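You operate a simulated robot arm through the tools that you are given. There is no shell and no other tool. Be economical: measure what you need, move in short steps, check, and stop when the job is done.

Carry out the task below with a simulated two-armed robot. There is one attempt and no reset: what you move stays moved.

Task
Hold the felt box steady while you put the red and the cream socks in; put it in the drawer.
Fine: the drawer by the shoe rack, shut again.

Only the result counts: the job must be done as asked and must still hold three seconds after the hand-in. Knocking over, shifting, dropping, spilling or breaking anything else fails it.

Robot
Two 7-joint arms with two-finger parallel grippers on one trunk, on a base that drives. Base frame: it is fixed to the floor where the robot stands at the start and does not move with it; the origin is under the middle of the robot, x ahead of it, y to its left, z up. Lengths are in mm, angles in rad, forces in N, time in s.
The left shoulder is at the start at [60, 143, 926], the right one opposite. With the tool pointing down near the work surface each hand reaches from about 300 to 720 mm from the robot's upright axis, wherever it stands, measured 20 degrees to its own side. Places, roughly: drawer by the shoe rack [400, -200, 700]; drawer [500, -200, 700]. Payload 1.57 kg a hand.
The TCP of each hand is the grasp point between the finger pads, 30 mm short of the fingertips. In the tool frame z runs along the fingers and y along their closing line. Largest opening 110 mm; finger width 24, thickness 12; the body of the gripper, 48 by 112 mm, starts 78 mm behind the TCP.
Orientation is that of the tool frame in the base frame, as a unit quaternion [x, y, z, w]. With the fingers straight down and closing along the base's y, the tool's x points along the base's -x, its y along +y and its z along -z.

Tools
- The arms move only by the tool apply_moves. It takes "left_series", "right_series" or both (then of equal length, played together; a hand with none holds still); each is a list of rows, each a list of 7 numbers: the turn, a rotation vector about the base's x, y, z in rad, then the shift along the base's x, y, z in mm, then the opening in per cent of the stroke, from 0 (shut) to 100 (fully open). In form: [[ax, ay, az, dx, dy, dz, fingers], ...]. A call has 1 to 12 rows; each row is the pose to reach, as a shift and turn from the pose commanded when the call began. A row lasts 0.2 s, in which the tool goes at most 50 mm and 0.15 rad; a call with a longer step from one row to the next is refused whole, and so is a gripper value outside its range. A pose out of reach is approached as far as the arm can. The call stops where the force on the tool passes 90 N (or 10 N more than at its start, if that is more) or the arm is blocked; 0.2 s more then pass. Each finger travels about 45 mm/s and halts on what it meets, pressing with about 30 N; the grip force reading is that of the motor and also rises with nothing between the fingers. The clock runs only during rows and for 0.2 s after the last one: add rows that repeat a pose to give the fingers time. The reply holds the time, the measured pose of the TCP, the force on the tool along the base axes, the opening and the grip force, in the units named above and with some noise, and new pictures: "show" is both (left out), scene, wrist or none (wrist: the cameras of the hands that moved).
- Cameras (640 x 400 px; columns grow to the right, rows downward): "scene" is now at [25.7, -32.9, 1521.3]; the picture's right is [-0.52, -0.85, 0.00], its down [-0.75, 0.46, -0.48] and it looks along [0.41, -0.25, -0.88] (base axes); focal length 276 px, centre (320, 200). "left" rides on the left gripper at [-36, 0, -80] in its tool frame; the picture's right is [0.00, -1.00, 0.00], its down [0.97, 0.00, -0.24] and it looks along [0.24, 0.00, 0.97] (tool axes); focal length 218 px, centre (320, 200). "right" rides on the right gripper at [-36, 0, -80] in its tool frame; the picture's right is [0.00, -1.00, 0.00], its down [0.97, 0.00, -0.24] and it looks along [0.24, 0.00, 0.97] (tool axes); focal length 218 px, centre (320, 200). There is no depth. A picture from a camera that has moved, and an enlarged one, comes with that camera's place and axes in the base frame and with its lens.
- raise_lower(by): slides the trunk up (or, below 0, down) by that many mm; the arms and the scene camera ride with it, the base frame stays. It gives what a move gives, with no picture.
- drive_base(legs): drives the robot by 1 to 6 legs, each [ahead, left, turn to the left] in mm, mm and rad, along the robot's own axes; the way and the turn of a leg run together, so that a leg with both is an arc; at most 1500 mm and 3.142 rad a leg. The arms and the cameras ride along, it lands a little off, and it stops where it bumps. It gives what a move gives, and a new picture of the scene camera.
- pan_tilt(pan, tilt): turns the head with the scene camera to pan (to the left, within 1.501 rad either way) and tilt (down, from -0.506 to 1.204), counted from straight ahead of the robot. It gives what a move gives, and a new picture of the scene camera.
- zoom(camera, box): a new picture of the part [left, top, right, bottom] of that camera's present view, enlarged. It takes no simulated time.
- job_done(): hands the job in; it is judged then, once.

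Go step by step. Nothing tells you exact positions but the pictures and the camera data: compare them with the known pose of the tool, close in by small moves and look again before you grip or let go. The budget is 120 turns and 170 pictures, counting those below and the enlarged ones. Unless the task says otherwise, let go and move clear before handing in, and close with one line.

The tools are called by a JSON object that holds its "name" and its "arguments". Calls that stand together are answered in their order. apply_moves: Moves the arms, as the interface text tells. Its arguments: {"type":"object","properties":{"left_series":{"type":"array","items":{"type":"array","items":{"type":"number"}}},"right_series":{"type":"array","items":{"type":"array","items":{"type":"number"}}},"show":{"type":"string","enum":["both","scene","wrist","none"]}},"required":[]} The other tools are called the same way: raise_lower (by) slides the trunk up or down; drive_base (legs) drives the base; pan_tilt (pan, tilt) turns the head that bears the scene camera; zoom (camera, box) takes an enlarged picture of a part of a camera's view; job_done () hands the job in.

At the start:

```text
time_s: 0.0
left_ee_pos: [460.9, 26.1, 1100.4]
left_ee_rot: [0.0, 1.0, 0.0, 0.0]
left_contact_force: [-0.1, -0.4, -0.1]
left_gripper_width: 109.9
left_gripper_force: 0.1
right_ee_pos: [374.8, -366.5, 1099.5]
right_ee_rot: [0.0, 1.0, 0.0, -0.001]
right_contact_force: [-0.1, 0.4, -0.3]
right_gripper_width: 109.9
right_gripper_force: 0.0
trunk travel left (down, up): [-525.0, 65.0]
robot x, y, heading: [-0.9, -3.1, -0.004]
head pan, tilt: [-0.552, 1.073]
```

scene: 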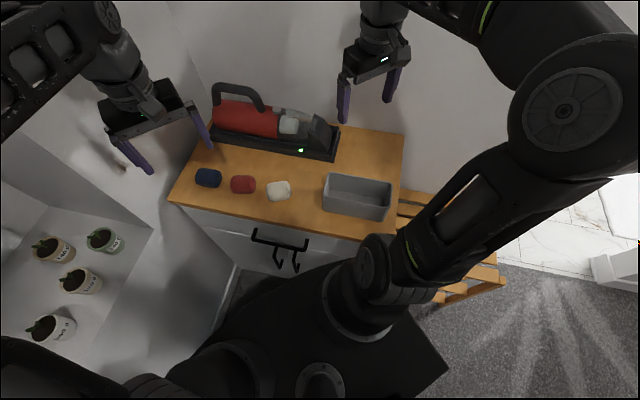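
right: 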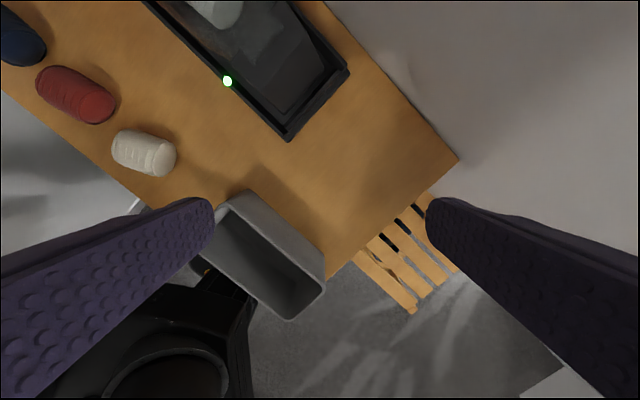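
left: 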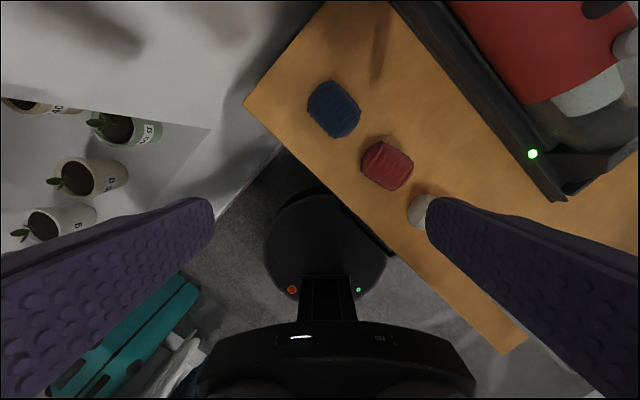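

I see a rotated cabinet (front edge running roughly from [549,131] to [130,-331]) with navy, red and cream socks, a grey felt box, and a dark handle on its front. I'll look at it closer before moving.

{"name": "zoom", "arguments": {"camera": "scene", "box": [160, 70, 420, 290]}}

{"name": "zoom", "arguments": {"camera": "right", "box": [0, 0, 480, 330]}}

```text
1.82 times, centred on (290, 180) of scene
camera zoom: at [25.7, -32.9, 1521.3], right [-0.52, -0.85, 0.0], down [-0.75, 0.46, -0.48], along [0.41, -0.25, -0.88], focal length 501 px, centre (374, 236)
```

zoom: 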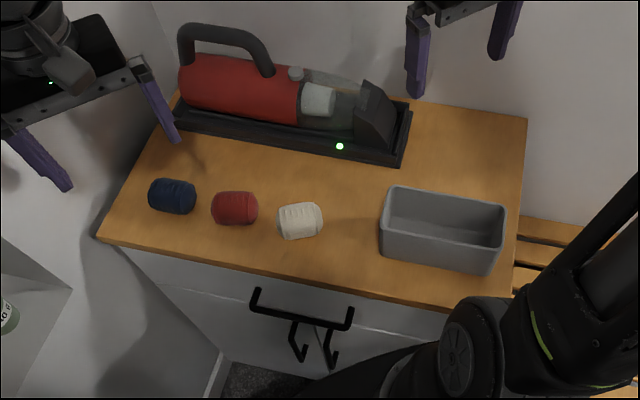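

```text
1.21 times, centred on (240, 165) of right
camera zoom: at [409.9, -366.6, 1180.1], right [0.0, -1.0, 0.0], down [-0.97, 0.0, 0.24], along [-0.24, 0.0, -0.97], focal length 265 px, centre (417, 242)
```

zoom: 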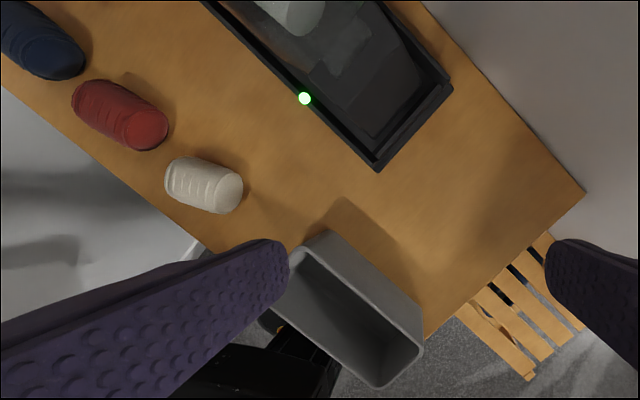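

I'll look around with the head to see the surroundings before turning the base to face the cabinet.

{"name": "pan_tilt", "arguments": {"pan": -1.3, "tilt": 0.6}}

{"name": "pan_tilt", "arguments": {"pan": 0.6, "tilt": 0.7}}

{"name": "pan_tilt", "arguments": {"pan": 1.5, "tilt": 0.6}}

```text
time_s: 1.1
left_ee_pos: [461.8, 26.6, 1100.1]
left_ee_rot: [-0.001, 1.0, 0.0, 0.001]
left_contact_force: [-0.3, 1.1, 0.3]
left_gripper_width: 110.3
left_gripper_force: 0.1
right_ee_pos: [373.0, -366.9, 1099.6]
right_ee_rot: [0.0, 1.0, 0.0, 0.0]
right_contact_force: [0.1, -0.4, -0.1]
right_gripper_width: 110.2
right_gripper_force: 0.1
trunk travel left (down, up): [-525.0, 65.0]
robot x, y, heading: [2.1, 0.3, 0.0]
head pan, tilt: [-1.3, 0.6]
camera scene: at [-5.9, -83.9, 1558.1], right [-0.96, -0.27, 0.0], down [-0.15, 0.54, -0.82], along [0.22, -0.79, -0.57], focal length 276 px, centre (320, 200)
```

scene: 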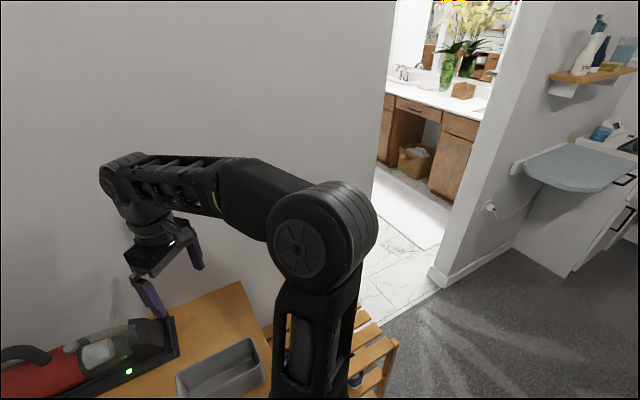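

```text
time_s: 3.0
left_ee_pos: [461.2, 26.3, 1099.3]
left_ee_rot: [0.0, 1.0, 0.0, 0.0]
left_contact_force: [0.4, 0.6, 0.4]
left_gripper_width: 110.1
left_gripper_force: 0.1
right_ee_pos: [374.5, -366.2, 1100.4]
right_ee_rot: [-0.001, 1.0, 0.0, 0.0]
right_contact_force: [0.0, 0.5, -0.2]
right_gripper_width: 110.0
right_gripper_force: 0.1
trunk travel left (down, up): [-525.0, 65.0]
robot x, y, heading: [-1.1, 3.3, 0.001]
head pan, tilt: [0.6, 0.7]
camera scene: at [40.5, 49.2, 1549.6], right [0.56, -0.83, 0.0], down [-0.53, -0.36, -0.76], along [0.63, 0.43, -0.64], focal length 276 px, centre (320, 200)
```

scene: 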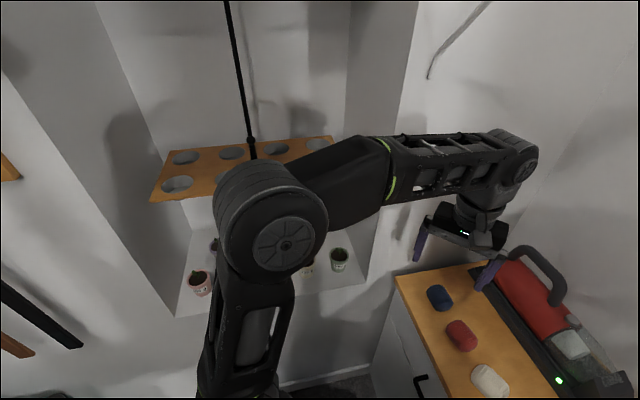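

```text
time_s: 4.2
left_ee_pos: [460.8, 26.0, 1100.0]
left_ee_rot: [0.0, 1.0, 0.0, 0.0]
left_contact_force: [0.6, 0.0, 0.7]
left_gripper_width: 109.9
left_gripper_force: 0.1
right_ee_pos: [374.2, -366.4, 1100.2]
right_ee_rot: [0.0, 1.0, 0.0, 0.0]
right_contact_force: [0.9, 0.2, 0.1]
right_gripper_width: 109.9
right_gripper_force: 0.1
trunk travel left (down, up): [-525.0, 65.0]
robot x, y, heading: [2.7, -0.5, 0.0]
head pan, tilt: [1.499, 0.6]
camera scene: at [-23.2, 89.4, 1558.2], right [1.0, -0.07, 0.0], down [-0.04, -0.56, -0.83], along [0.06, 0.82, -0.56], focal length 276 px, centre (320, 200)
```

scene: 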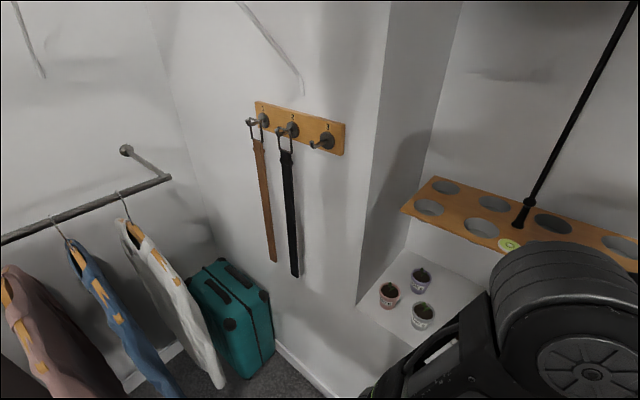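

The area to the left has a plant shelf and behind is open. I'll turn right to square up with the cabinet while backing off a little, then check.

{"name": "pan_tilt", "arguments": {"pan": 0.0, "tilt": 0.95}}

{"name": "drive_base", "arguments": {"legs": [[-60, 0, -0.735], [-150, 80, 0]]}}

```text
time_s: 5.8
left_ee_pos: [460.7, 26.2, 1100.0]
left_ee_rot: [0.0, 1.0, 0.0, 0.001]
left_contact_force: [-0.6, 0.7, 0.3]
left_gripper_width: 110.2
left_gripper_force: 0.1
right_ee_pos: [375.3, -367.1, 1099.8]
right_ee_rot: [0.0, 1.0, 0.0, 0.001]
right_contact_force: [0.1, 1.7, -0.3]
right_gripper_width: 109.9
right_gripper_force: 0.0
trunk travel left (down, up): [-525.0, 65.0]
robot x, y, heading: [1.3, -0.7, 0.001]
head pan, tilt: [0.0, 0.949]
camera scene: at [43.1, 1.3, 1529.8], right [0.0, -1.0, 0.0], down [-0.81, 0.0, -0.58], along [0.58, 0.0, -0.81], focal length 276 px, centre (320, 200)
```

scene: 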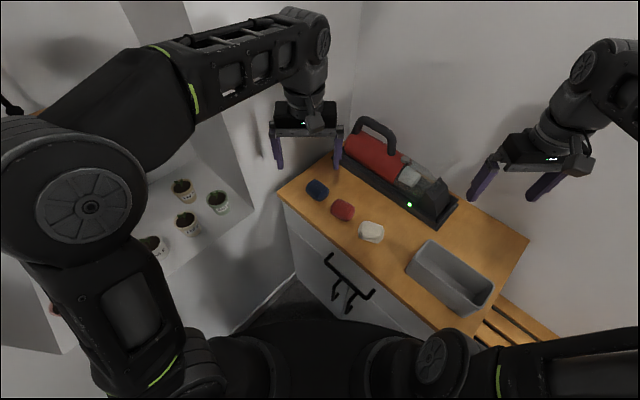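

```text
time_s: 9.1
left_ee_pos: [246.2, -101.6, 1100.5]
left_ee_rot: [0.35, 0.937, 0.0, 0.0]
left_contact_force: [-0.5, 0.5, 0.6]
left_gripper_width: 110.1
left_gripper_force: 0.1
right_ee_pos: [-75.8, -341.3, 1100.7]
right_ee_rot: [0.35, 0.937, 0.0, 0.001]
right_contact_force: [0.7, -0.9, -0.4]
right_gripper_width: 109.8
right_gripper_force: 0.0
trunk travel left (down, up): [-525.0, 65.0]
robot x, y, heading: [-118.1, 176.1, -0.715]
head pan, tilt: [0.0, 0.949]
camera scene: at [-86.1, 154.2, 1529.8], right [-0.66, -0.76, 0.0], down [-0.61, 0.53, -0.58], along [0.44, -0.38, -0.81], focal length 276 px, centre (320, 200)
```

scene: 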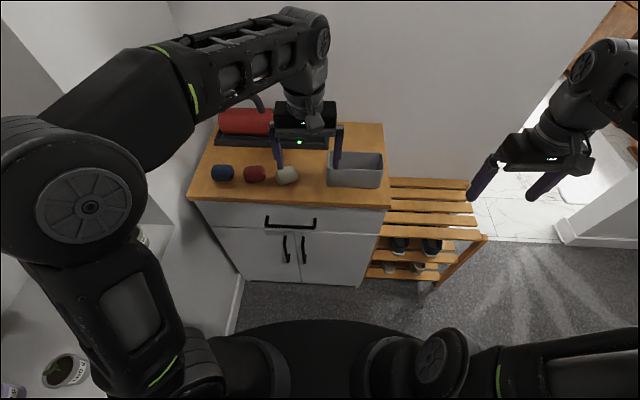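

The robot now faces the cabinet: one drawer with a bar handle, doors beneath, and the shoe rack to its right. I take the cabinet heading as about -0.76 rad. The box centre is near [276,-293] and the red sock near [473,-58]; I'll bring the hands above them, turned 90° so the fingers close front-to-back.

{"name": "apply_moves", "arguments": {"right_series": [[0, 0, -0.146, 29, 2, 0, 100], [0, 0, -0.292, 58, 3, 0, 100], [0, 0, -0.438, 87, 5, 0, 100], [0, 0, -0.584, 116, 6, 0, 100], [0, 0, -0.73, 145, 8, 0, 100], [0, 0, -0.876, 174, 9, 0, 100], [0, 0, -1.022, 203, 11, 0, 100], [0, 0, -1.168, 232, 12, 0, 100], [0, 0, -1.314, 261, 14, 0, 100], [0, 0, -1.46, 290, 15, 0, 100], [0, 0, -1.6, 310, 16, 0, 100]], "left_series": [[0, 0, 0.139, 20, 4, 0, 100], [0, 0, 0.278, 40, 8, 0, 100], [0, 0, 0.417, 60, 12, 0, 100], [0, 0, 0.556, 80, 16, 0, 100], [0, 0, 0.695, 100, 20, 0, 100], [0, 0, 0.834, 120, 24, 0, 100], [0, 0, 0.973, 140, 28, 0, 100], [0, 0, 1.112, 160, 32, 0, 100], [0, 0, 1.251, 180, 36, 0, 100], [0, 0, 1.39, 200, 40, 0, 100], [0, 0, 1.525, 220, 43, 0, 100]]}}

```text
time_s: 11.5
left_ee_pos: [434.2, -3.8, 1138.7]
left_ee_rot: [-0.32, 0.946, -0.047, 0.023]
left_contact_force: [-1.6, 1.2, -0.1]
left_gripper_width: 110.0
left_gripper_force: 0.2
left hand out of reach, approached as far as the arm can: row 5, 6, 7, 8, 9, 10, 11
right_ee_pos: [179.3, -301.9, 1101.2]
right_ee_rot: [0.869, 0.494, 0.006, 0.011]
right_contact_force: [0.2, 0.9, 1.3]
right_gripper_width: 110.0
right_gripper_force: 0.0
right hand out of reach, approached as far as the arm can: row 8, 9, 10, 11
trunk travel left (down, up): [-525.0, 65.0]
robot x, y, heading: [-116.6, 181.4, -0.72]
head pan, tilt: [0.0, 0.949]
camera scene: at [-86.3, 157.2, 1529.9], right [-0.66, -0.75, 0.0], down [-0.61, 0.53, -0.58], along [0.44, -0.38, -0.81], focal length 276 px, centre (320, 200)
camera right: at [158.6, -332.3, 1181.8], right [-0.86, 0.51, -0.03], down [0.49, 0.84, 0.24], along [0.14, 0.19, -0.97], focal length 218 px, centre (320, 200)
camera left: at [456.5, 25.2, 1218.0], right [0.6, -0.79, 0.1], down [-0.79, -0.57, 0.23], along [-0.12, -0.22, -0.97], focal length 218 px, centre (320, 200)
```

scene: 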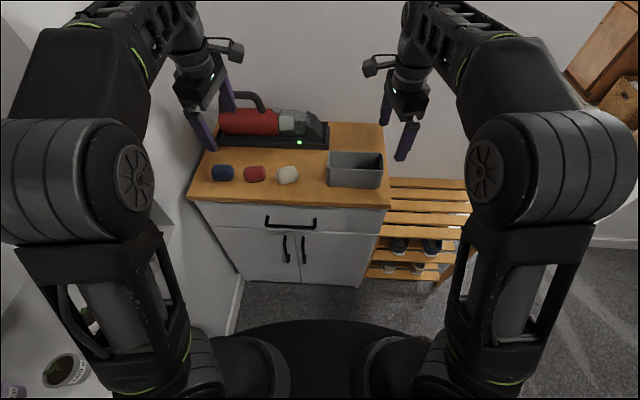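
right: 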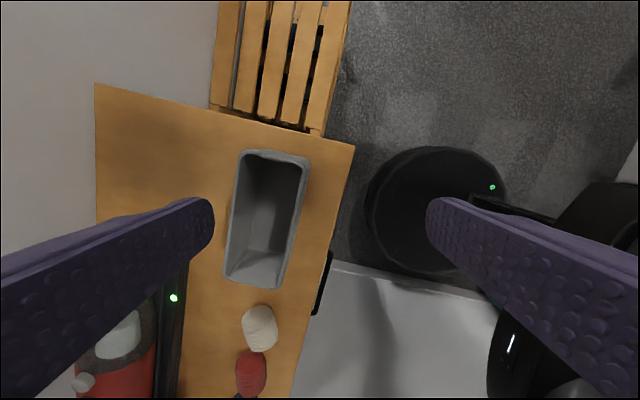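
left: 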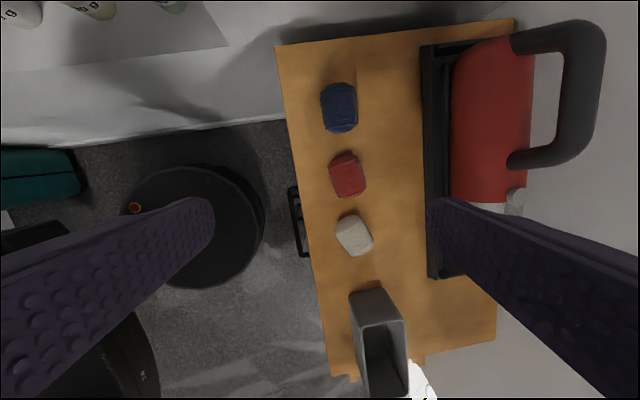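

The wrist views put the box at about [273,-290] (178 × 80 mm, rim near z 925), the red sock at [472,-61] and the cream one at [400,-135]. The hands could not reach this far at this height, so I'll lower them straight down 100 mm and see where they settle.

{"name": "apply_moves", "arguments": {"right_series": [[0, 0, 0, 0, 0, -25, 100], [0, 0, 0, 0, 0, -50, 100], [0, 0, 0, 0, 0, -75, 100], [0, 0, 0, 0, 0, -100, 100], [0, 0, 0, 0, 0, -100, 100]], "left_series": [[0, 0, 0, 0, 0, -25, 100], [0, 0, 0, 0, 0, -50, 100], [0, 0, 0, 0, 0, -75, 100], [0, 0, 0, 0, 0, -100, 100], [0, 0, 0, 0, 0, -100, 100]]}}

```text
time_s: 12.7
left_ee_pos: [434.4, -3.4, 1037.2]
left_ee_rot: [-0.322, 0.945, -0.046, 0.024]
left_contact_force: [-0.2, -0.2, -0.8]
left_gripper_width: 110.2
left_gripper_force: 0.0
right_ee_pos: [177.9, -303.1, 1001.3]
right_ee_rot: [0.869, 0.494, 0.007, 0.01]
right_contact_force: [1.1, -0.5, -0.4]
right_gripper_width: 110.1
right_gripper_force: 0.1
trunk travel left (down, up): [-525.0, 65.0]
robot x, y, heading: [-119.9, 177.7, -0.715]
head pan, tilt: [0.0, 0.949]
camera scene: at [-85.6, 153.0, 1529.8], right [-0.66, -0.75, 0.0], down [-0.61, 0.53, -0.58], along [0.44, -0.38, -0.81], focal length 276 px, centre (320, 200)
camera right: at [158.1, -333.6, 1081.4], right [-0.86, 0.51, -0.02], down [0.49, 0.84, 0.24], along [0.14, 0.2, -0.97], focal length 218 px, centre (320, 200)
camera left: at [457.1, 24.5, 1116.1], right [0.61, -0.79, 0.1], down [-0.79, -0.58, 0.22], along [-0.12, -0.21, -0.97], focal length 218 px, centre (320, 200)
```

scene: 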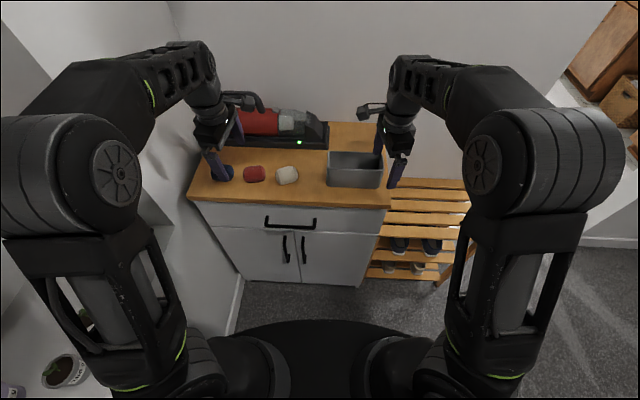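
right: 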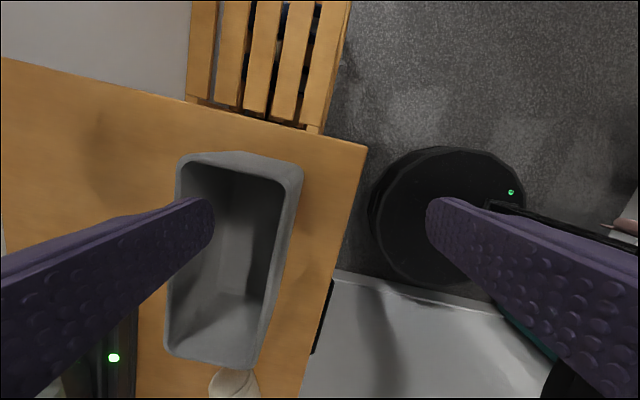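
left: 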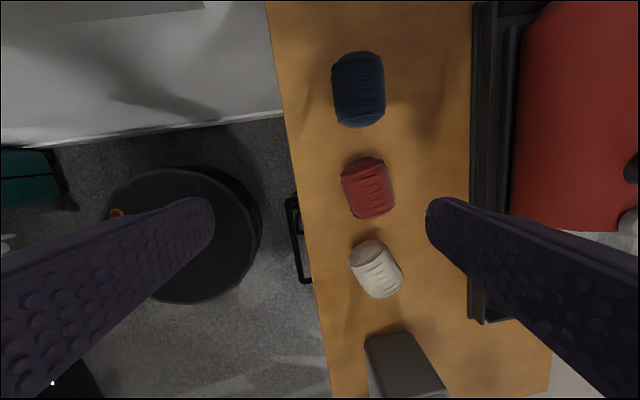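

The moves are relative to where the hand actually got to. Now I'll correct the position and yaw: right hand over the box's right end, left hand over the red sock, staying above both.

{"name": "apply_moves", "arguments": {"right_series": [[0, 0, -0.08, 25, -8, 0, 100], [0, 0, -0.15, 45, -14, 0, 100], [0, 0, -0.224, 64, -20, 0, 100], [0, 0, -0.224, 64, -20, -15, 100], [0, 0, -0.224, 64, -20, -15, 100]], "left_series": [[0.02, 0.02, 0.05, 10, -15, -20, 100], [0.04, 0.04, 0.1, 20, -30, -40, 100], [0.07, 0.075, 0.154, 37, -58, -60, 100], [0.07, 0.075, 0.154, 37, -58, -80, 100], [0.07, 0.075, 0.154, 37, -58, -80, 100]]}}

```text
time_s: 13.9
left_ee_pos: [471.2, -63.5, 957.7]
left_ee_rot: [-0.394, 0.919, 0.002, 0.002]
left_contact_force: [0.6, 0.6, 0.0]
left_gripper_width: 110.1
left_gripper_force: 0.1
right_ee_pos: [243.1, -323.6, 986.3]
right_ee_rot: [0.919, 0.394, 0.005, 0.01]
right_contact_force: [0.2, 0.6, 0.4]
right_gripper_width: 109.9
right_gripper_force: 0.2
trunk travel left (down, up): [-525.0, 65.0]
robot x, y, heading: [-116.0, 181.5, -0.718]
head pan, tilt: [0.0, 0.949]
camera scene: at [-85.1, 152.5, 1529.7], right [-0.66, -0.75, 0.0], down [-0.61, 0.53, -0.58], along [0.44, -0.38, -0.81], focal length 276 px, centre (320, 200)
camera right: at [216.6, -348.4, 1065.8], right [-0.72, 0.69, -0.02], down [0.67, 0.71, 0.24], along [0.18, 0.16, -0.97], focal length 218 px, centre (320, 200)
camera left: at [495.5, -37.8, 1036.5], right [0.72, -0.69, 0.0], down [-0.67, -0.7, 0.23], along [-0.16, -0.17, -0.97], focal length 218 px, centre (320, 200)
```

scene: 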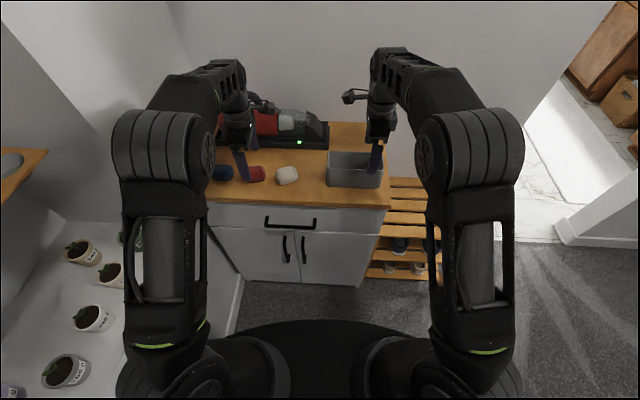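
right: 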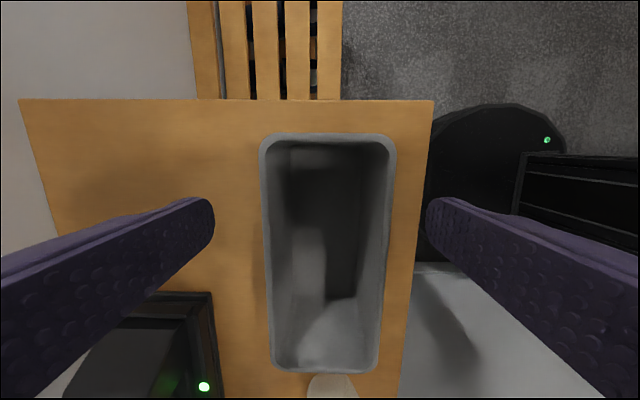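
left: 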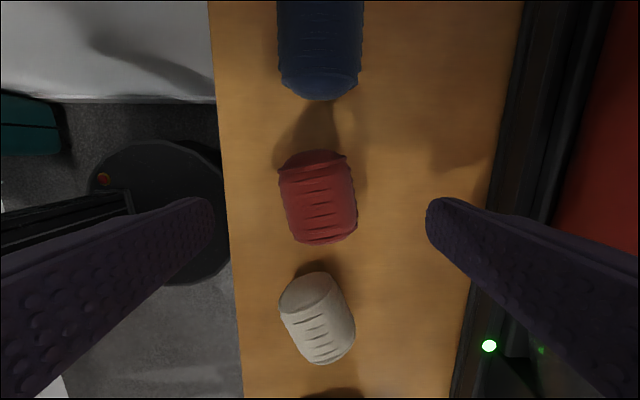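

Both hands are lined up: the red sock is centred and the box sits about 6 mm toward the robot. I'll lower both around their objects with the fingers still open.

{"name": "apply_moves", "arguments": {"right_series": [[0.014, 0.017, 0, -4, 4, -20, 100], [0.014, 0.017, 0, -4, 4, -40, 100], [0.014, 0.017, 0, -4, 4, -60, 100], [0.014, 0.017, 0, -4, 4, -74, 100], [0.014, 0.017, 0, -4, 4, -74, 100]], "left_series": [[0, 0, 0, 0, 1, -20, 100], [0, 0, 0, 0, 1, -40, 100], [0, 0, 0, 0, 1, -55, 100], [0, 0, 0, 0, 1, -62, 100], [0, 0, 0, 0, 1, -62, 100]]}}

```text
time_s: 15.1
left_ee_pos: [471.2, -61.4, 893.8]
left_ee_rot: [-0.393, 0.919, 0.002, 0.003]
left_contact_force: [0.4, 0.0, -0.1]
left_gripper_width: 110.1
left_gripper_force: 0.0
right_ee_pos: [237.3, -320.3, 913.3]
right_ee_rot: [0.919, 0.394, 0.001, 0.0]
right_contact_force: [0.2, -0.4, -0.1]
right_gripper_width: 110.1
right_gripper_force: 0.0
trunk travel left (down, up): [-525.0, 65.0]
robot x, y, heading: [-116.3, 182.7, -0.717]
head pan, tilt: [0.0, 0.949]
camera scene: at [-85.5, 152.8, 1529.8], right [-0.66, -0.76, 0.0], down [-0.61, 0.53, -0.58], along [0.44, -0.38, -0.81], focal length 276 px, centre (320, 200)
camera right: at [212.1, -347.0, 994.2], right [-0.72, 0.69, 0.0], down [0.67, 0.7, 0.24], along [0.17, 0.17, -0.97], focal length 218 px, centre (320, 200)
camera left: at [497.0, -35.5, 974.3], right [0.72, -0.69, 0.0], down [-0.67, -0.7, 0.23], along [-0.16, -0.17, -0.97], focal length 218 px, centre (320, 200)
```

scene: 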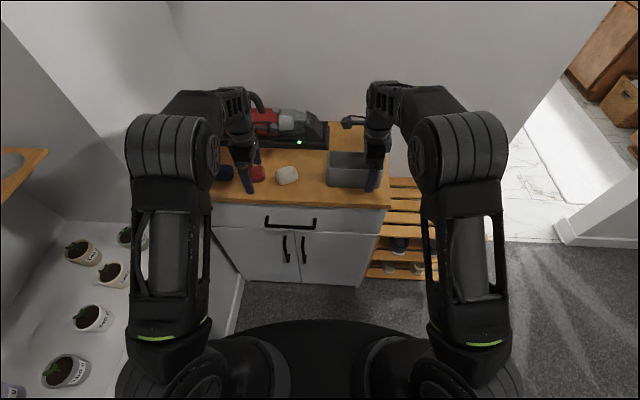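
right: 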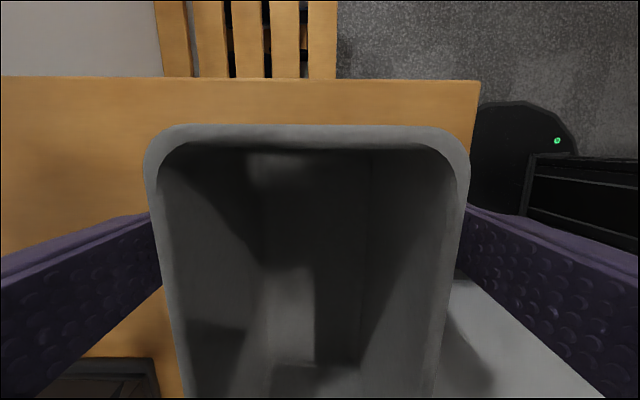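
left: 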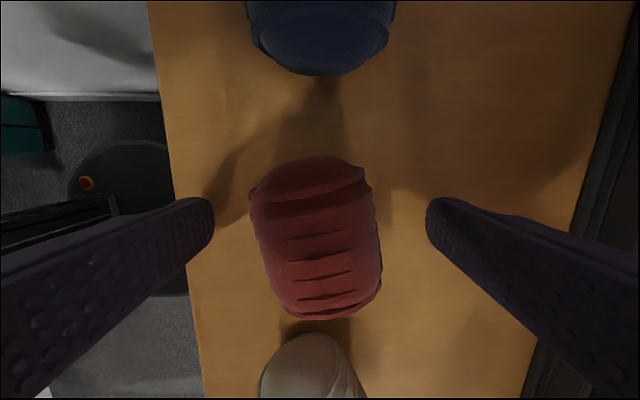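

The fingers straddle the box and the sock. I'll close both: the right hand to hold the box, the left on the red sock.

{"name": "apply_moves", "arguments": {"right_series": [[0, 0, 0, 3, -3, 0, 100], [0, 0, 0, 3, -3, 0, 80], [0, 0, 0, 3, -3, 0, 60], [0, 0, 0, 3, -3, 0, 60], [0, 0, 0, 3, -3, 0, 60]], "left_series": [[0, 0, 0, 0, 0, 0, 70], [0, 0, 0, 0, 0, 0, 40], [0, 0, 0, 0, 0, 0, 20], [0, 0, 0, 0, 0, 0, 10], [0, 0, 0, 0, 0, 0, 10]], "show": "wrist"}}

```text
time_s: 16.3
left_ee_pos: [472.3, -62.4, 895.0]
left_ee_rot: [-0.394, 0.919, 0.002, 0.003]
left_contact_force: [0.0, 0.1, 0.1]
left_gripper_width: 54.1
left_gripper_force: 26.0
right_ee_pos: [240.2, -323.3, 912.8]
right_ee_rot: [0.919, 0.394, 0.0, 0.0]
right_contact_force: [0.0, 0.3, 0.0]
right_gripper_width: 75.2
right_gripper_force: 29.8
trunk travel left (down, up): [-525.0, 65.0]
robot x, y, heading: [-121.3, 173.6, -0.715]
head pan, tilt: [0.0, 0.949]
camera right: at [215.2, -349.5, 994.2], right [-0.72, 0.69, 0.0], down [0.67, 0.7, 0.24], along [0.17, 0.17, -0.97], focal length 218 px, centre (320, 200)
camera left: at [497.1, -35.5, 974.6], right [0.72, -0.69, 0.0], down [-0.67, -0.7, 0.23], along [-0.16, -0.17, -0.97], focal length 218 px, centre (320, 200)
```

right: 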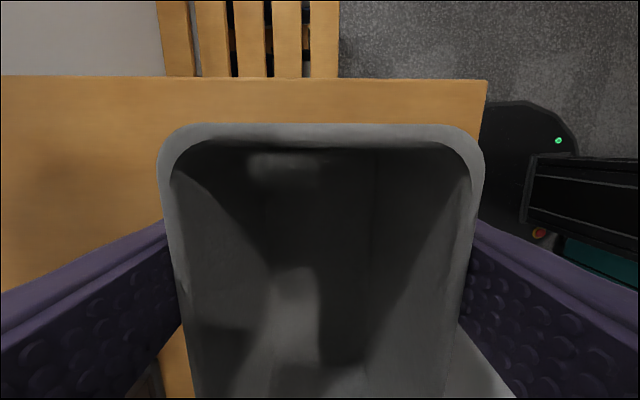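
left: 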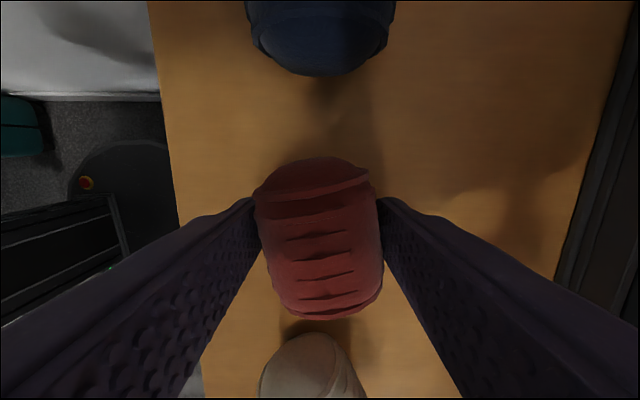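

Both gripped: the sock is 54 mm and the box 75 mm wide. To leave room in the box for both socks I'll lift the red one, and re-grip the box nearer its right end with the right hand leaning outward.

{"name": "apply_moves", "arguments": {"right_series": [[0, 0, 0, 0, 0, 0, 100], [0, 0, 0, 0, 0, 0, 100], [0, 0, 0, 0, 0, 0, 100], [0.085, -0.08, 0, -6, -6, 0, 100], [0.17, -0.16, 0, -12, -12, 0, 100], [0.254, -0.241, 0, -17, -17, 0, 100], [0.254, -0.241, 0, -17, -17, 0, 80], [0.254, -0.241, 0, -17, -17, 0, 60], [0.254, -0.241, 0, -17, -17, 0, 60], [0.254, -0.241, 0, -17, -17, 0, 60]], "left_series": [[0, 0, 0, 0, 0, 10, 10], [0, 0, 0, 0, 0, 20, 10], [0, 0, 0, 0, 0, 40, 10], [0, 0, 0, 0, 0, 60, 10], [0, 0, 0, 0, 0, 80, 10], [0, 0, 0, 0, 0, 100, 10], [0, 0, 0, 0, 0, 110, 10], [0, 0, 0, 0, 0, 110, 10], [0, 0, 0, 0, 0, 110, 10], [0, 0, 0, 0, 0, 110, 10]]}}

```text
time_s: 18.5
left_ee_pos: [471.5, -62.3, 1003.0]
left_ee_rot: [-0.394, 0.919, 0.002, 0.003]
left_contact_force: [-0.8, -0.9, -0.4]
left_gripper_width: 53.2
left_gripper_force: 30.0
right_ee_pos: [223.2, -339.9, 914.3]
right_ee_rot: [0.905, 0.387, 0.161, -0.069]
right_contact_force: [-0.7, -0.6, 1.2]
right_gripper_width: 75.1
right_gripper_force: 29.8
trunk travel left (down, up): [-525.0, 65.0]
robot x, y, heading: [-121.2, 180.3, -0.719]
head pan, tilt: [0.0, 0.949]
camera scene: at [-85.5, 152.8, 1529.8], right [-0.66, -0.75, 0.0], down [-0.61, 0.53, -0.58], along [0.44, -0.38, -0.81], focal length 276 px, centre (320, 200)
camera right: at [181.1, -384.3, 976.7], right [-0.72, 0.69, 0.0], down [0.57, 0.6, 0.56], along [0.39, 0.4, -0.83], focal length 218 px, centre (320, 200)
camera left: at [496.5, -36.5, 1083.7], right [0.72, -0.69, 0.0], down [-0.67, -0.7, 0.23], along [-0.16, -0.17, -0.97], focal length 218 px, centre (320, 200)
```

scene: 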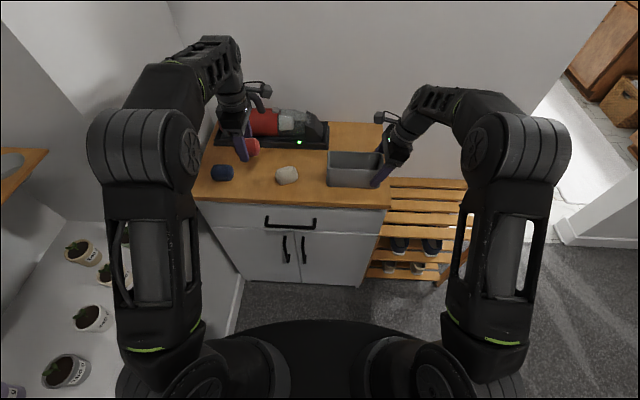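
right: 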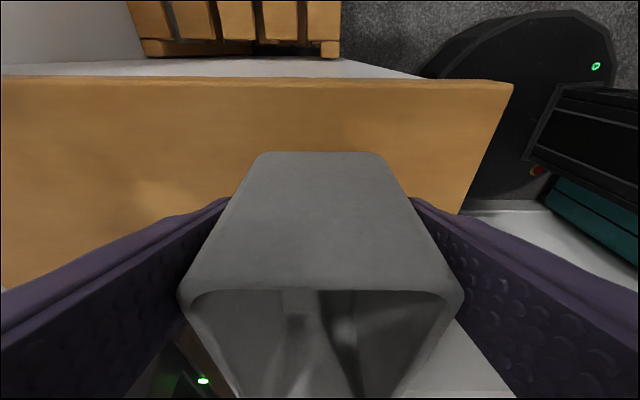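
left: 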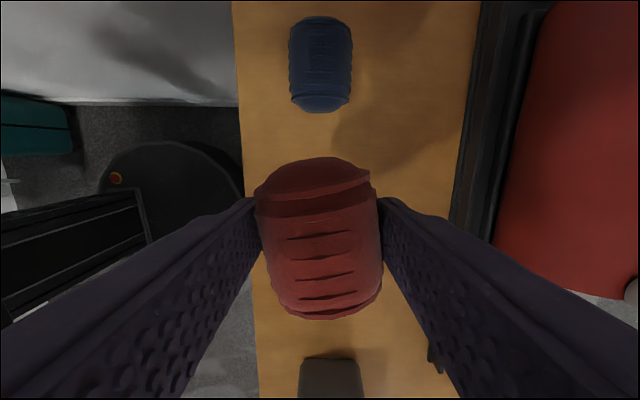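

The box is held at its right end with the hand leaning outward. Now I'll bring the red sock over the left part of the box at about [304,-255].

{"name": "apply_moves", "arguments": {"left_series": [[0, 0, 0, -28, -32, 0, 10], [0, 0, 0, -56, -64, 0, 10], [0, 0, 0, -84, -96, 0, 10], [0, 0, 0, -112, -128, 0, 10], [0, 0, 0, -140, -160, 0, 10], [0, 0, 0, -167, -192, 0, 10], [0, 0, 0, -167, -192, 0, 10]]}}

```text
time_s: 20.1
left_ee_pos: [331.8, -222.9, 1004.7]
left_ee_rot: [-0.394, 0.919, 0.002, 0.003]
left_contact_force: [-0.1, 0.0, -0.5]
left_gripper_width: 53.0
left_gripper_force: 30.1
left hand out of reach, approached as far as the arm can: row 6, 7
right_ee_pos: [223.3, -338.1, 913.7]
right_ee_rot: [0.905, 0.388, 0.16, -0.069]
right_contact_force: [-0.2, 0.0, 2.6]
right_gripper_width: 75.2
right_gripper_force: 29.7
trunk travel left (down, up): [-525.0, 65.0]
robot x, y, heading: [-119.6, 178.4, -0.719]
head pan, tilt: [0.0, 0.949]
camera scene: at [-85.5, 153.1, 1529.8], right [-0.66, -0.75, 0.0], down [-0.61, 0.53, -0.58], along [0.44, -0.38, -0.81], focal length 276 px, centre (320, 200)
camera left: at [356.5, -194.9, 1084.0], right [0.72, -0.69, 0.0], down [-0.67, -0.7, 0.23], along [-0.16, -0.17, -0.97], focal length 218 px, centre (320, 200)
```

scene: 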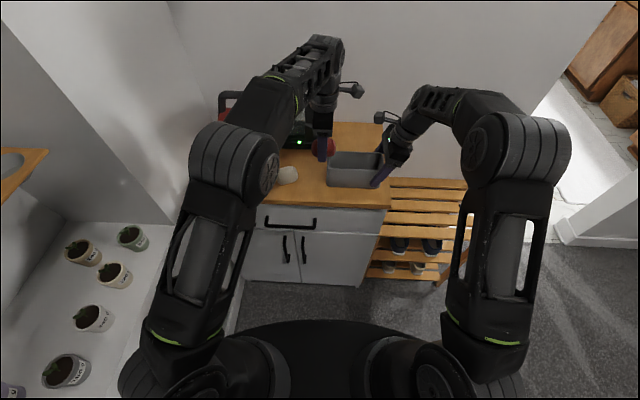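
left: 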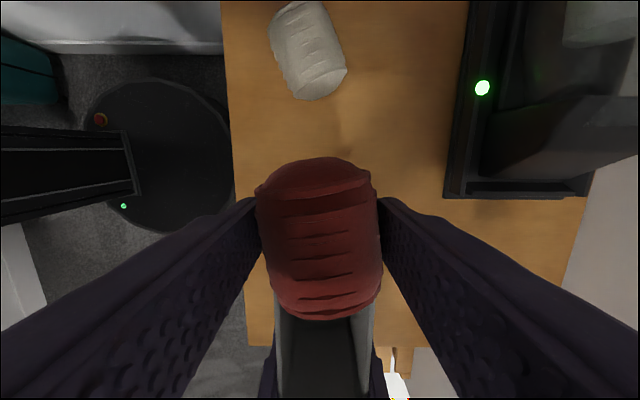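

The left arm stops short at this height; I'll come down to just above the rim while continuing to the right to see if the reach is better.

{"name": "apply_moves", "arguments": {"left_series": [[0, 0, 0, 0, 0, -18, 10], [0, 0, 0, 0, 0, -34, 10], [0, 0, 0, -10, -11, -34, 10], [0, 0, 0, -20, -22, -34, 10], [0, 0, 0, -28, -32, -34, 10], [0, 0, 0, -28, -32, -34, 10]]}}

```text
time_s: 21.5
left_ee_pos: [305.0, -250.9, 974.6]
left_ee_rot: [-0.395, 0.919, 0.0, 0.007]
left_contact_force: [17.9, 18.6, 37.4]
left_gripper_width: 49.1
left_gripper_force: 30.5
right_ee_pos: [221.6, -341.9, 913.9]
right_ee_rot: [0.906, 0.387, 0.159, -0.067]
right_contact_force: [-12.5, -16.8, -9.6]
right_gripper_width: 75.3
right_gripper_force: 29.4
trunk travel left (down, up): [-525.0, 65.0]
robot x, y, heading: [-116.4, 178.6, -0.715]
head pan, tilt: [0.0, 0.949]
camera scene: at [-86.8, 154.7, 1529.9], right [-0.66, -0.75, 0.0], down [-0.61, 0.53, -0.58], along [0.44, -0.38, -0.81], focal length 276 px, centre (320, 200)
camera left: at [329.6, -223.8, 1054.3], right [0.73, -0.69, 0.01], down [-0.67, -0.71, 0.23], along [-0.15, -0.17, -0.97], focal length 218 px, centre (320, 200)
```

scene: 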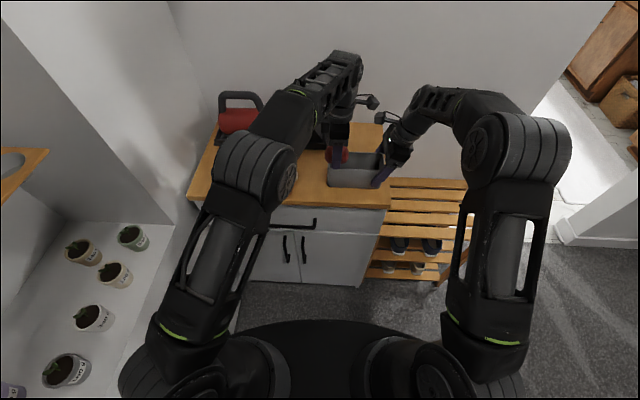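
left: 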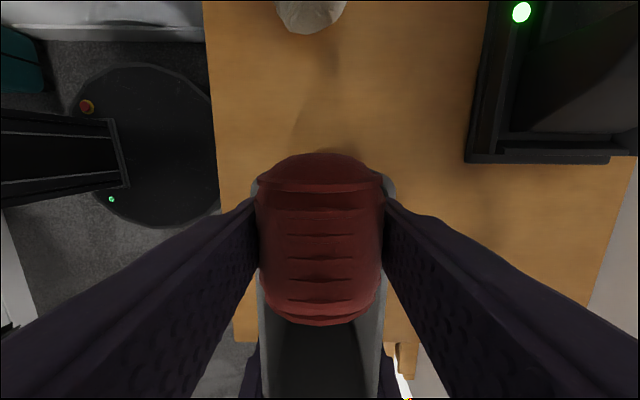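

The reach works lower, but the sock touched the box's left rim (the rim is higher than I assumed, about 940). I'll lift 25 mm to relieve it and look.

{"name": "apply_moves", "arguments": {"left_series": [[0, 0, 0, 2, 2, 12, 10], [0, 0, 0, 2, 2, 25, 10], [0, 0, 0, 2, 2, 25, 10]]}}

{"name": "zoom", "arguments": {"camera": "scene", "box": [280, 110, 430, 210]}}

```text
time_s: 22.3
left_ee_pos: [305.0, -250.2, 981.2]
left_ee_rot: [-0.395, 0.919, 0.002, 0.003]
left_contact_force: [0.7, -0.2, 0.2]
left_gripper_width: 48.8
left_gripper_force: 29.9
left hand out of reach, approached as far as the arm can: row 2, 3
right_ee_pos: [224.5, -338.2, 913.5]
right_ee_rot: [0.905, 0.387, 0.161, -0.069]
right_contact_force: [-0.1, 0.0, 0.5]
right_gripper_width: 75.2
right_gripper_force: 30.2
trunk travel left (down, up): [-525.0, 65.0]
robot x, y, heading: [-117.4, 182.3, -0.716]
head pan, tilt: [0.0, 0.949]
camera scene: at [-85.4, 152.9, 1529.7], right [-0.66, -0.76, 0.0], down [-0.61, 0.53, -0.58], along [0.44, -0.38, -0.81], focal length 276 px, centre (320, 200)
camera left: at [330.1, -223.8, 1062.0], right [0.72, -0.69, 0.0], down [-0.67, -0.7, 0.23], along [-0.16, -0.17, -0.97], focal length 218 px, centre (320, 200)
```

scene: 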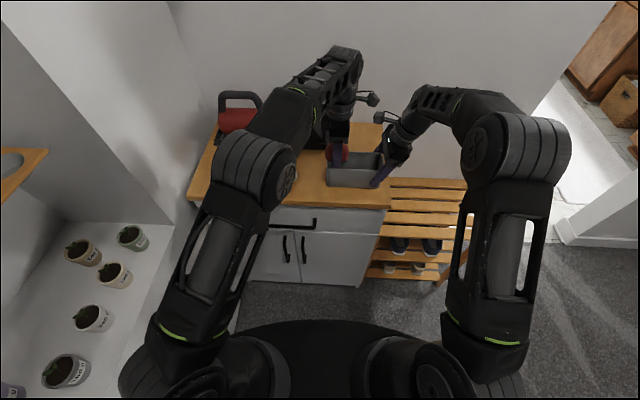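
left: 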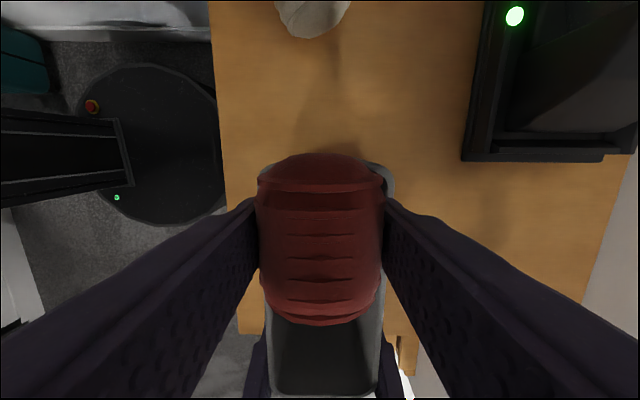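

```text
4.00 times, centred on (355, 160) of scene
camera zoom: at [-85.4, 152.9, 1529.7], right [-0.66, -0.76, 0.0], down [-0.61, 0.53, -0.58], along [0.44, -0.38, -0.81], focal length 1103 px, centre (180, 360)
```

zoom: 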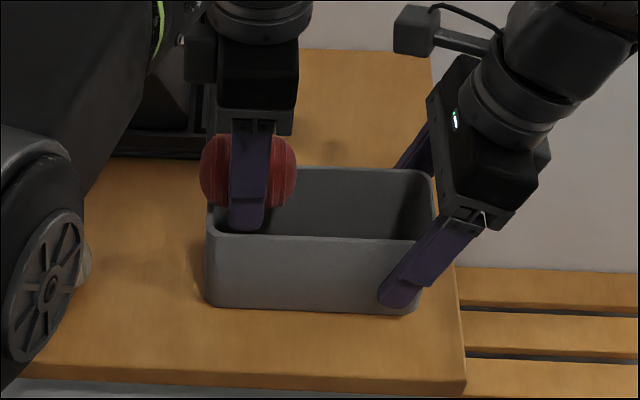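

The sock is over the left end but about 12 mm too far left. I'll shift it along the box, then descend slightly.

{"name": "apply_moves", "arguments": {"left_series": [[0, 0, 0, -3, -6, 0, 10], [0, 0, 0, -6, -12, 0, 10], [0, 0, 0, -6, -12, -5, 10], [0, 0, 0, -6, -12, -5, 10]], "show": "wrist"}}

{"name": "zoom", "arguments": {"camera": "scene", "box": [280, 110, 430, 210]}}

```text
time_s: 23.3
left_ee_pos: [302.7, -256.0, 980.2]
left_ee_rot: [-0.394, 0.919, 0.001, 0.004]
left_contact_force: [-0.4, 0.0, 0.2]
left_gripper_width: 49.0
left_gripper_force: 30.4
left hand out of reach, approached as far as the arm can: row 1, 2, 3, 4
right_ee_pos: [223.2, -339.0, 914.4]
right_ee_rot: [0.905, 0.388, 0.16, -0.069]
right_contact_force: [0.7, 1.2, 2.6]
right_gripper_width: 75.3
right_gripper_force: 29.3
trunk travel left (down, up): [-525.0, 65.0]
robot x, y, heading: [-118.8, 179.1, -0.713]
head pan, tilt: [0.0, 0.949]
camera left: at [327.5, -229.1, 1059.9], right [0.72, -0.69, 0.0], down [-0.67, -0.7, 0.23], along [-0.16, -0.17, -0.97], focal length 218 px, centre (320, 200)
```

left: 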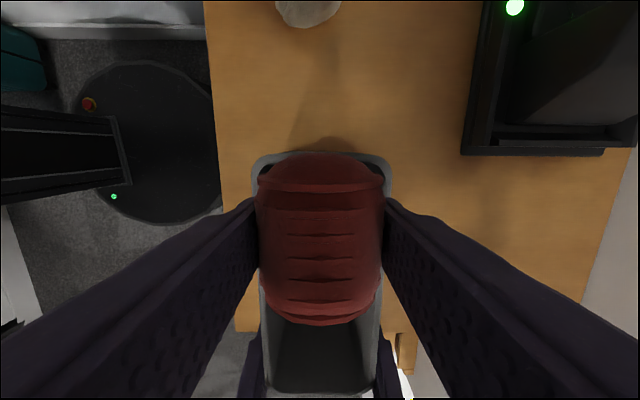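

```text
4.00 times, centred on (355, 160) of scene
camera zoom: at [-85.5, 152.9, 1529.8], right [-0.66, -0.76, 0.0], down [-0.61, 0.53, -0.58], along [0.44, -0.38, -0.81], focal length 1103 px, centre (180, 360)
```

zoom: 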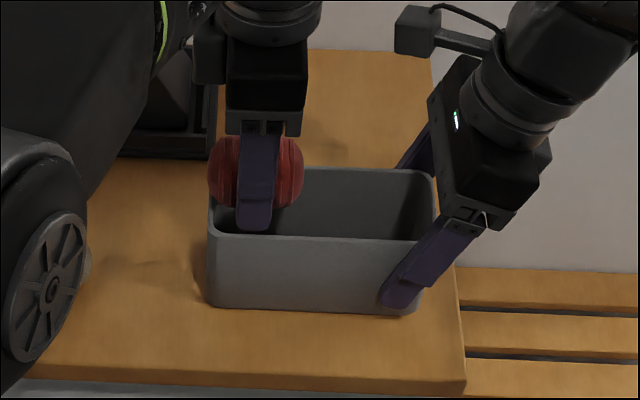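

The sock still overlaps the left end wall by about 8 mm; I'll nudge it another 13 mm to the right with a little descent so the arm stays within reach.

{"name": "apply_moves", "arguments": {"left_series": [[0, 0, 0, -5, -5, -2, 10], [0, 0, 0, -10, -10, -4, 10], [0, 0, 0, -10, -10, -6, 10], [0, 0, 0, -10, -10, -8, 10]], "show": "wrist"}}

{"name": "zoom", "arguments": {"camera": "scene", "box": [280, 110, 430, 210]}}

```text
time_s: 24.3
left_ee_pos: [294.3, -265.3, 973.1]
left_ee_rot: [-0.395, 0.919, -0.002, 0.004]
left_contact_force: [3.2, 10.2, 17.5]
left_gripper_width: 48.8
left_gripper_force: 29.6
left hand out of reach, approached as far as the arm can: row 2, 3
right_ee_pos: [222.7, -338.8, 913.0]
right_ee_rot: [0.905, 0.388, 0.16, -0.068]
right_contact_force: [-0.3, -6.7, -2.2]
right_gripper_width: 75.0
right_gripper_force: 29.9
trunk travel left (down, up): [-525.0, 65.0]
robot x, y, heading: [-115.5, 183.4, -0.712]
head pan, tilt: [0.0, 0.949]
camera left: at [318.5, -238.0, 1054.2], right [0.73, -0.69, 0.01], down [-0.67, -0.7, 0.23], along [-0.16, -0.17, -0.97], focal length 218 px, centre (320, 200)
```

left: 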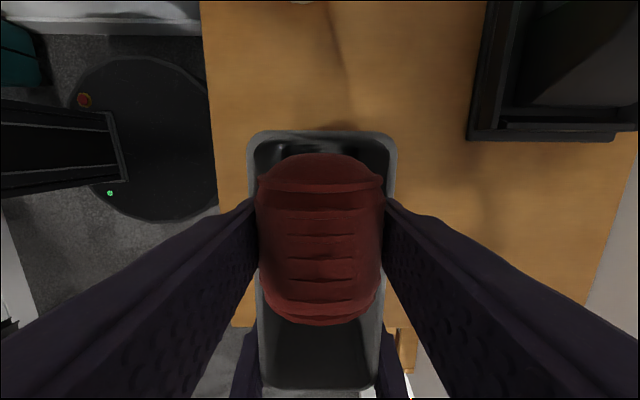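

```text
4.00 times, centred on (355, 160) of scene
camera zoom: at [-85.9, 154.1, 1530.1], right [-0.66, -0.76, 0.0], down [-0.61, 0.53, -0.58], along [0.44, -0.38, -0.81], focal length 1103 px, centre (180, 360)
```

zoom: 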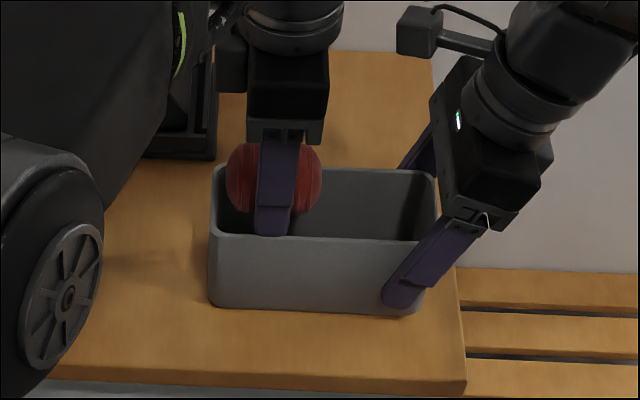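

The fingertips rest on the long rims (rim ≈ 943) and the sock is inside the box outline. I'll lift 3 mm, shift slightly left and release so it falls the short way in.

{"name": "apply_moves", "arguments": {"left_series": [[0, 0, 0, 4, 4, 3, 10], [0, 0, 0, 4, 4, 3, 40], [0, 0, 0, 4, 4, 3, 80], [0, 0, 0, 4, 4, 3, 100], [0, 0, 0, 4, 4, 3, 100], [0, 0, 0, 4, 4, 3, 100]], "show": "wrist"}}

```text
time_s: 25.7
left_ee_pos: [298.0, -261.7, 973.5]
left_ee_rot: [-0.394, 0.919, 0.003, 0.002]
left_contact_force: [-0.7, 0.9, 0.2]
left_gripper_width: 110.1
left_gripper_force: 0.1
right_ee_pos: [224.2, -339.9, 913.0]
right_ee_rot: [0.905, 0.388, 0.161, -0.068]
right_contact_force: [0.0, 0.9, 2.4]
right_gripper_width: 75.2
right_gripper_force: 30.3
trunk travel left (down, up): [-525.0, 65.0]
robot x, y, heading: [-121.9, 178.6, -0.714]
head pan, tilt: [0.0, 0.949]
camera left: at [321.3, -234.9, 1053.6], right [0.72, -0.69, 0.0], down [-0.67, -0.7, 0.23], along [-0.16, -0.17, -0.97], focal length 218 px, centre (320, 200)
```

left: 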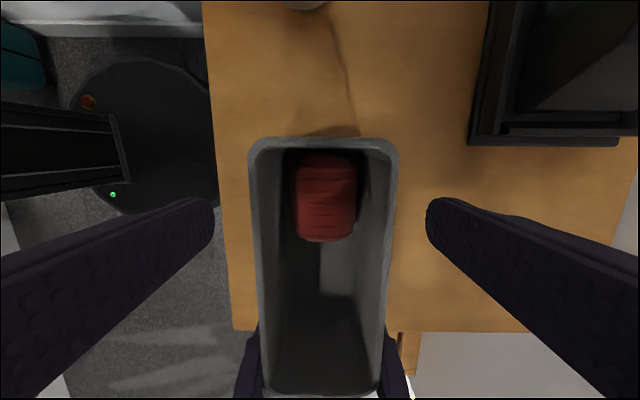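

The red sock dropped neatly into the left end of the box. The left arm can't reach the right part from here, so I'll open and raise both hands, move the base closer and to the right, and re-hold the box.

{"name": "apply_moves", "arguments": {"left_series": [[0, 0, 0, 0, 0, 0, 100], [0, 0, 0, -5, 5, 10, 100], [0, 0, 0, -25, 24, 30, 100], [0, 0, 0, -45, 42, 45, 100], [0, 0, 0, -58, 55, 60, 100], [0, 0, 0, -58, 55, 60, 100]], "right_series": [[0, 0, 0, 0, 0, 0, 100], [0, 0, 0, 0, 0, 0, 100], [0, 0, 0, 0, 0, 0, 100], [0, 0, 0, -8, -9, 35, 100], [0, 0, 0, -16, -18, 70, 100], [0, 0, 0, -20, -20, 100, 100]], "show": "scene"}}

```text
time_s: 27.1
left_ee_pos: [236.7, -207.9, 1035.5]
left_ee_rot: [-0.394, 0.919, 0.002, 0.003]
left_contact_force: [0.8, 0.1, 0.3]
left_gripper_width: 110.0
left_gripper_force: 0.0
right_ee_pos: [202.6, -359.6, 1013.4]
right_ee_rot: [0.905, 0.388, 0.161, -0.069]
right_contact_force: [-0.6, -0.1, 0.7]
right_gripper_width: 109.8
right_gripper_force: 0.1
trunk travel left (down, up): [-525.0, 65.0]
robot x, y, heading: [-118.6, 177.6, -0.711]
head pan, tilt: [0.0, 0.949]
camera scene: at [-85.5, 152.8, 1529.7], right [-0.66, -0.76, 0.0], down [-0.61, 0.53, -0.58], along [0.44, -0.38, -0.81], focal length 276 px, centre (320, 200)
```

scene: 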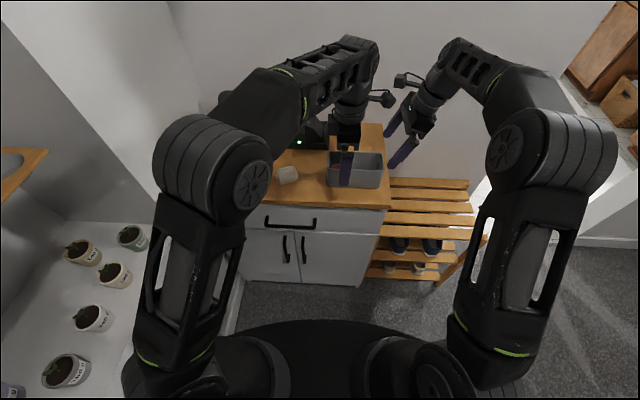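

Both hands are clear above the box. Driving forward 70 mm and right 60 mm with a small right turn.

{"name": "drive_base", "arguments": {"legs": [[70, -60, -0.04]]}}

```text
time_s: 28.2
left_ee_pos: [233.5, -316.2, 1034.5]
left_ee_rot: [-0.376, 0.927, 0.003, 0.004]
left_contact_force: [-1.4, -0.2, -0.2]
left_gripper_width: 110.0
left_gripper_force: 0.0
right_ee_pos: [192.1, -465.5, 1012.3]
right_ee_rot: [0.913, 0.369, 0.162, -0.066]
right_contact_force: [0.1, 1.1, 0.1]
right_gripper_width: 110.0
right_gripper_force: 0.1
trunk travel left (down, up): [-525.0, 65.0]
robot x, y, heading: [-110.2, 88.3, -0.753]
head pan, tilt: [0.0, 0.949]
camera scene: at [-75.4, 57.8, 1529.7], right [-0.69, -0.73, 0.0], down [-0.59, 0.56, -0.58], along [0.42, -0.4, -0.81], focal length 276 px, centre (320, 200)
```

scene: 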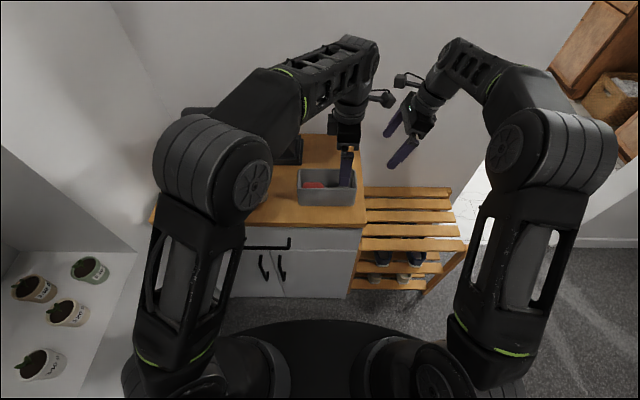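

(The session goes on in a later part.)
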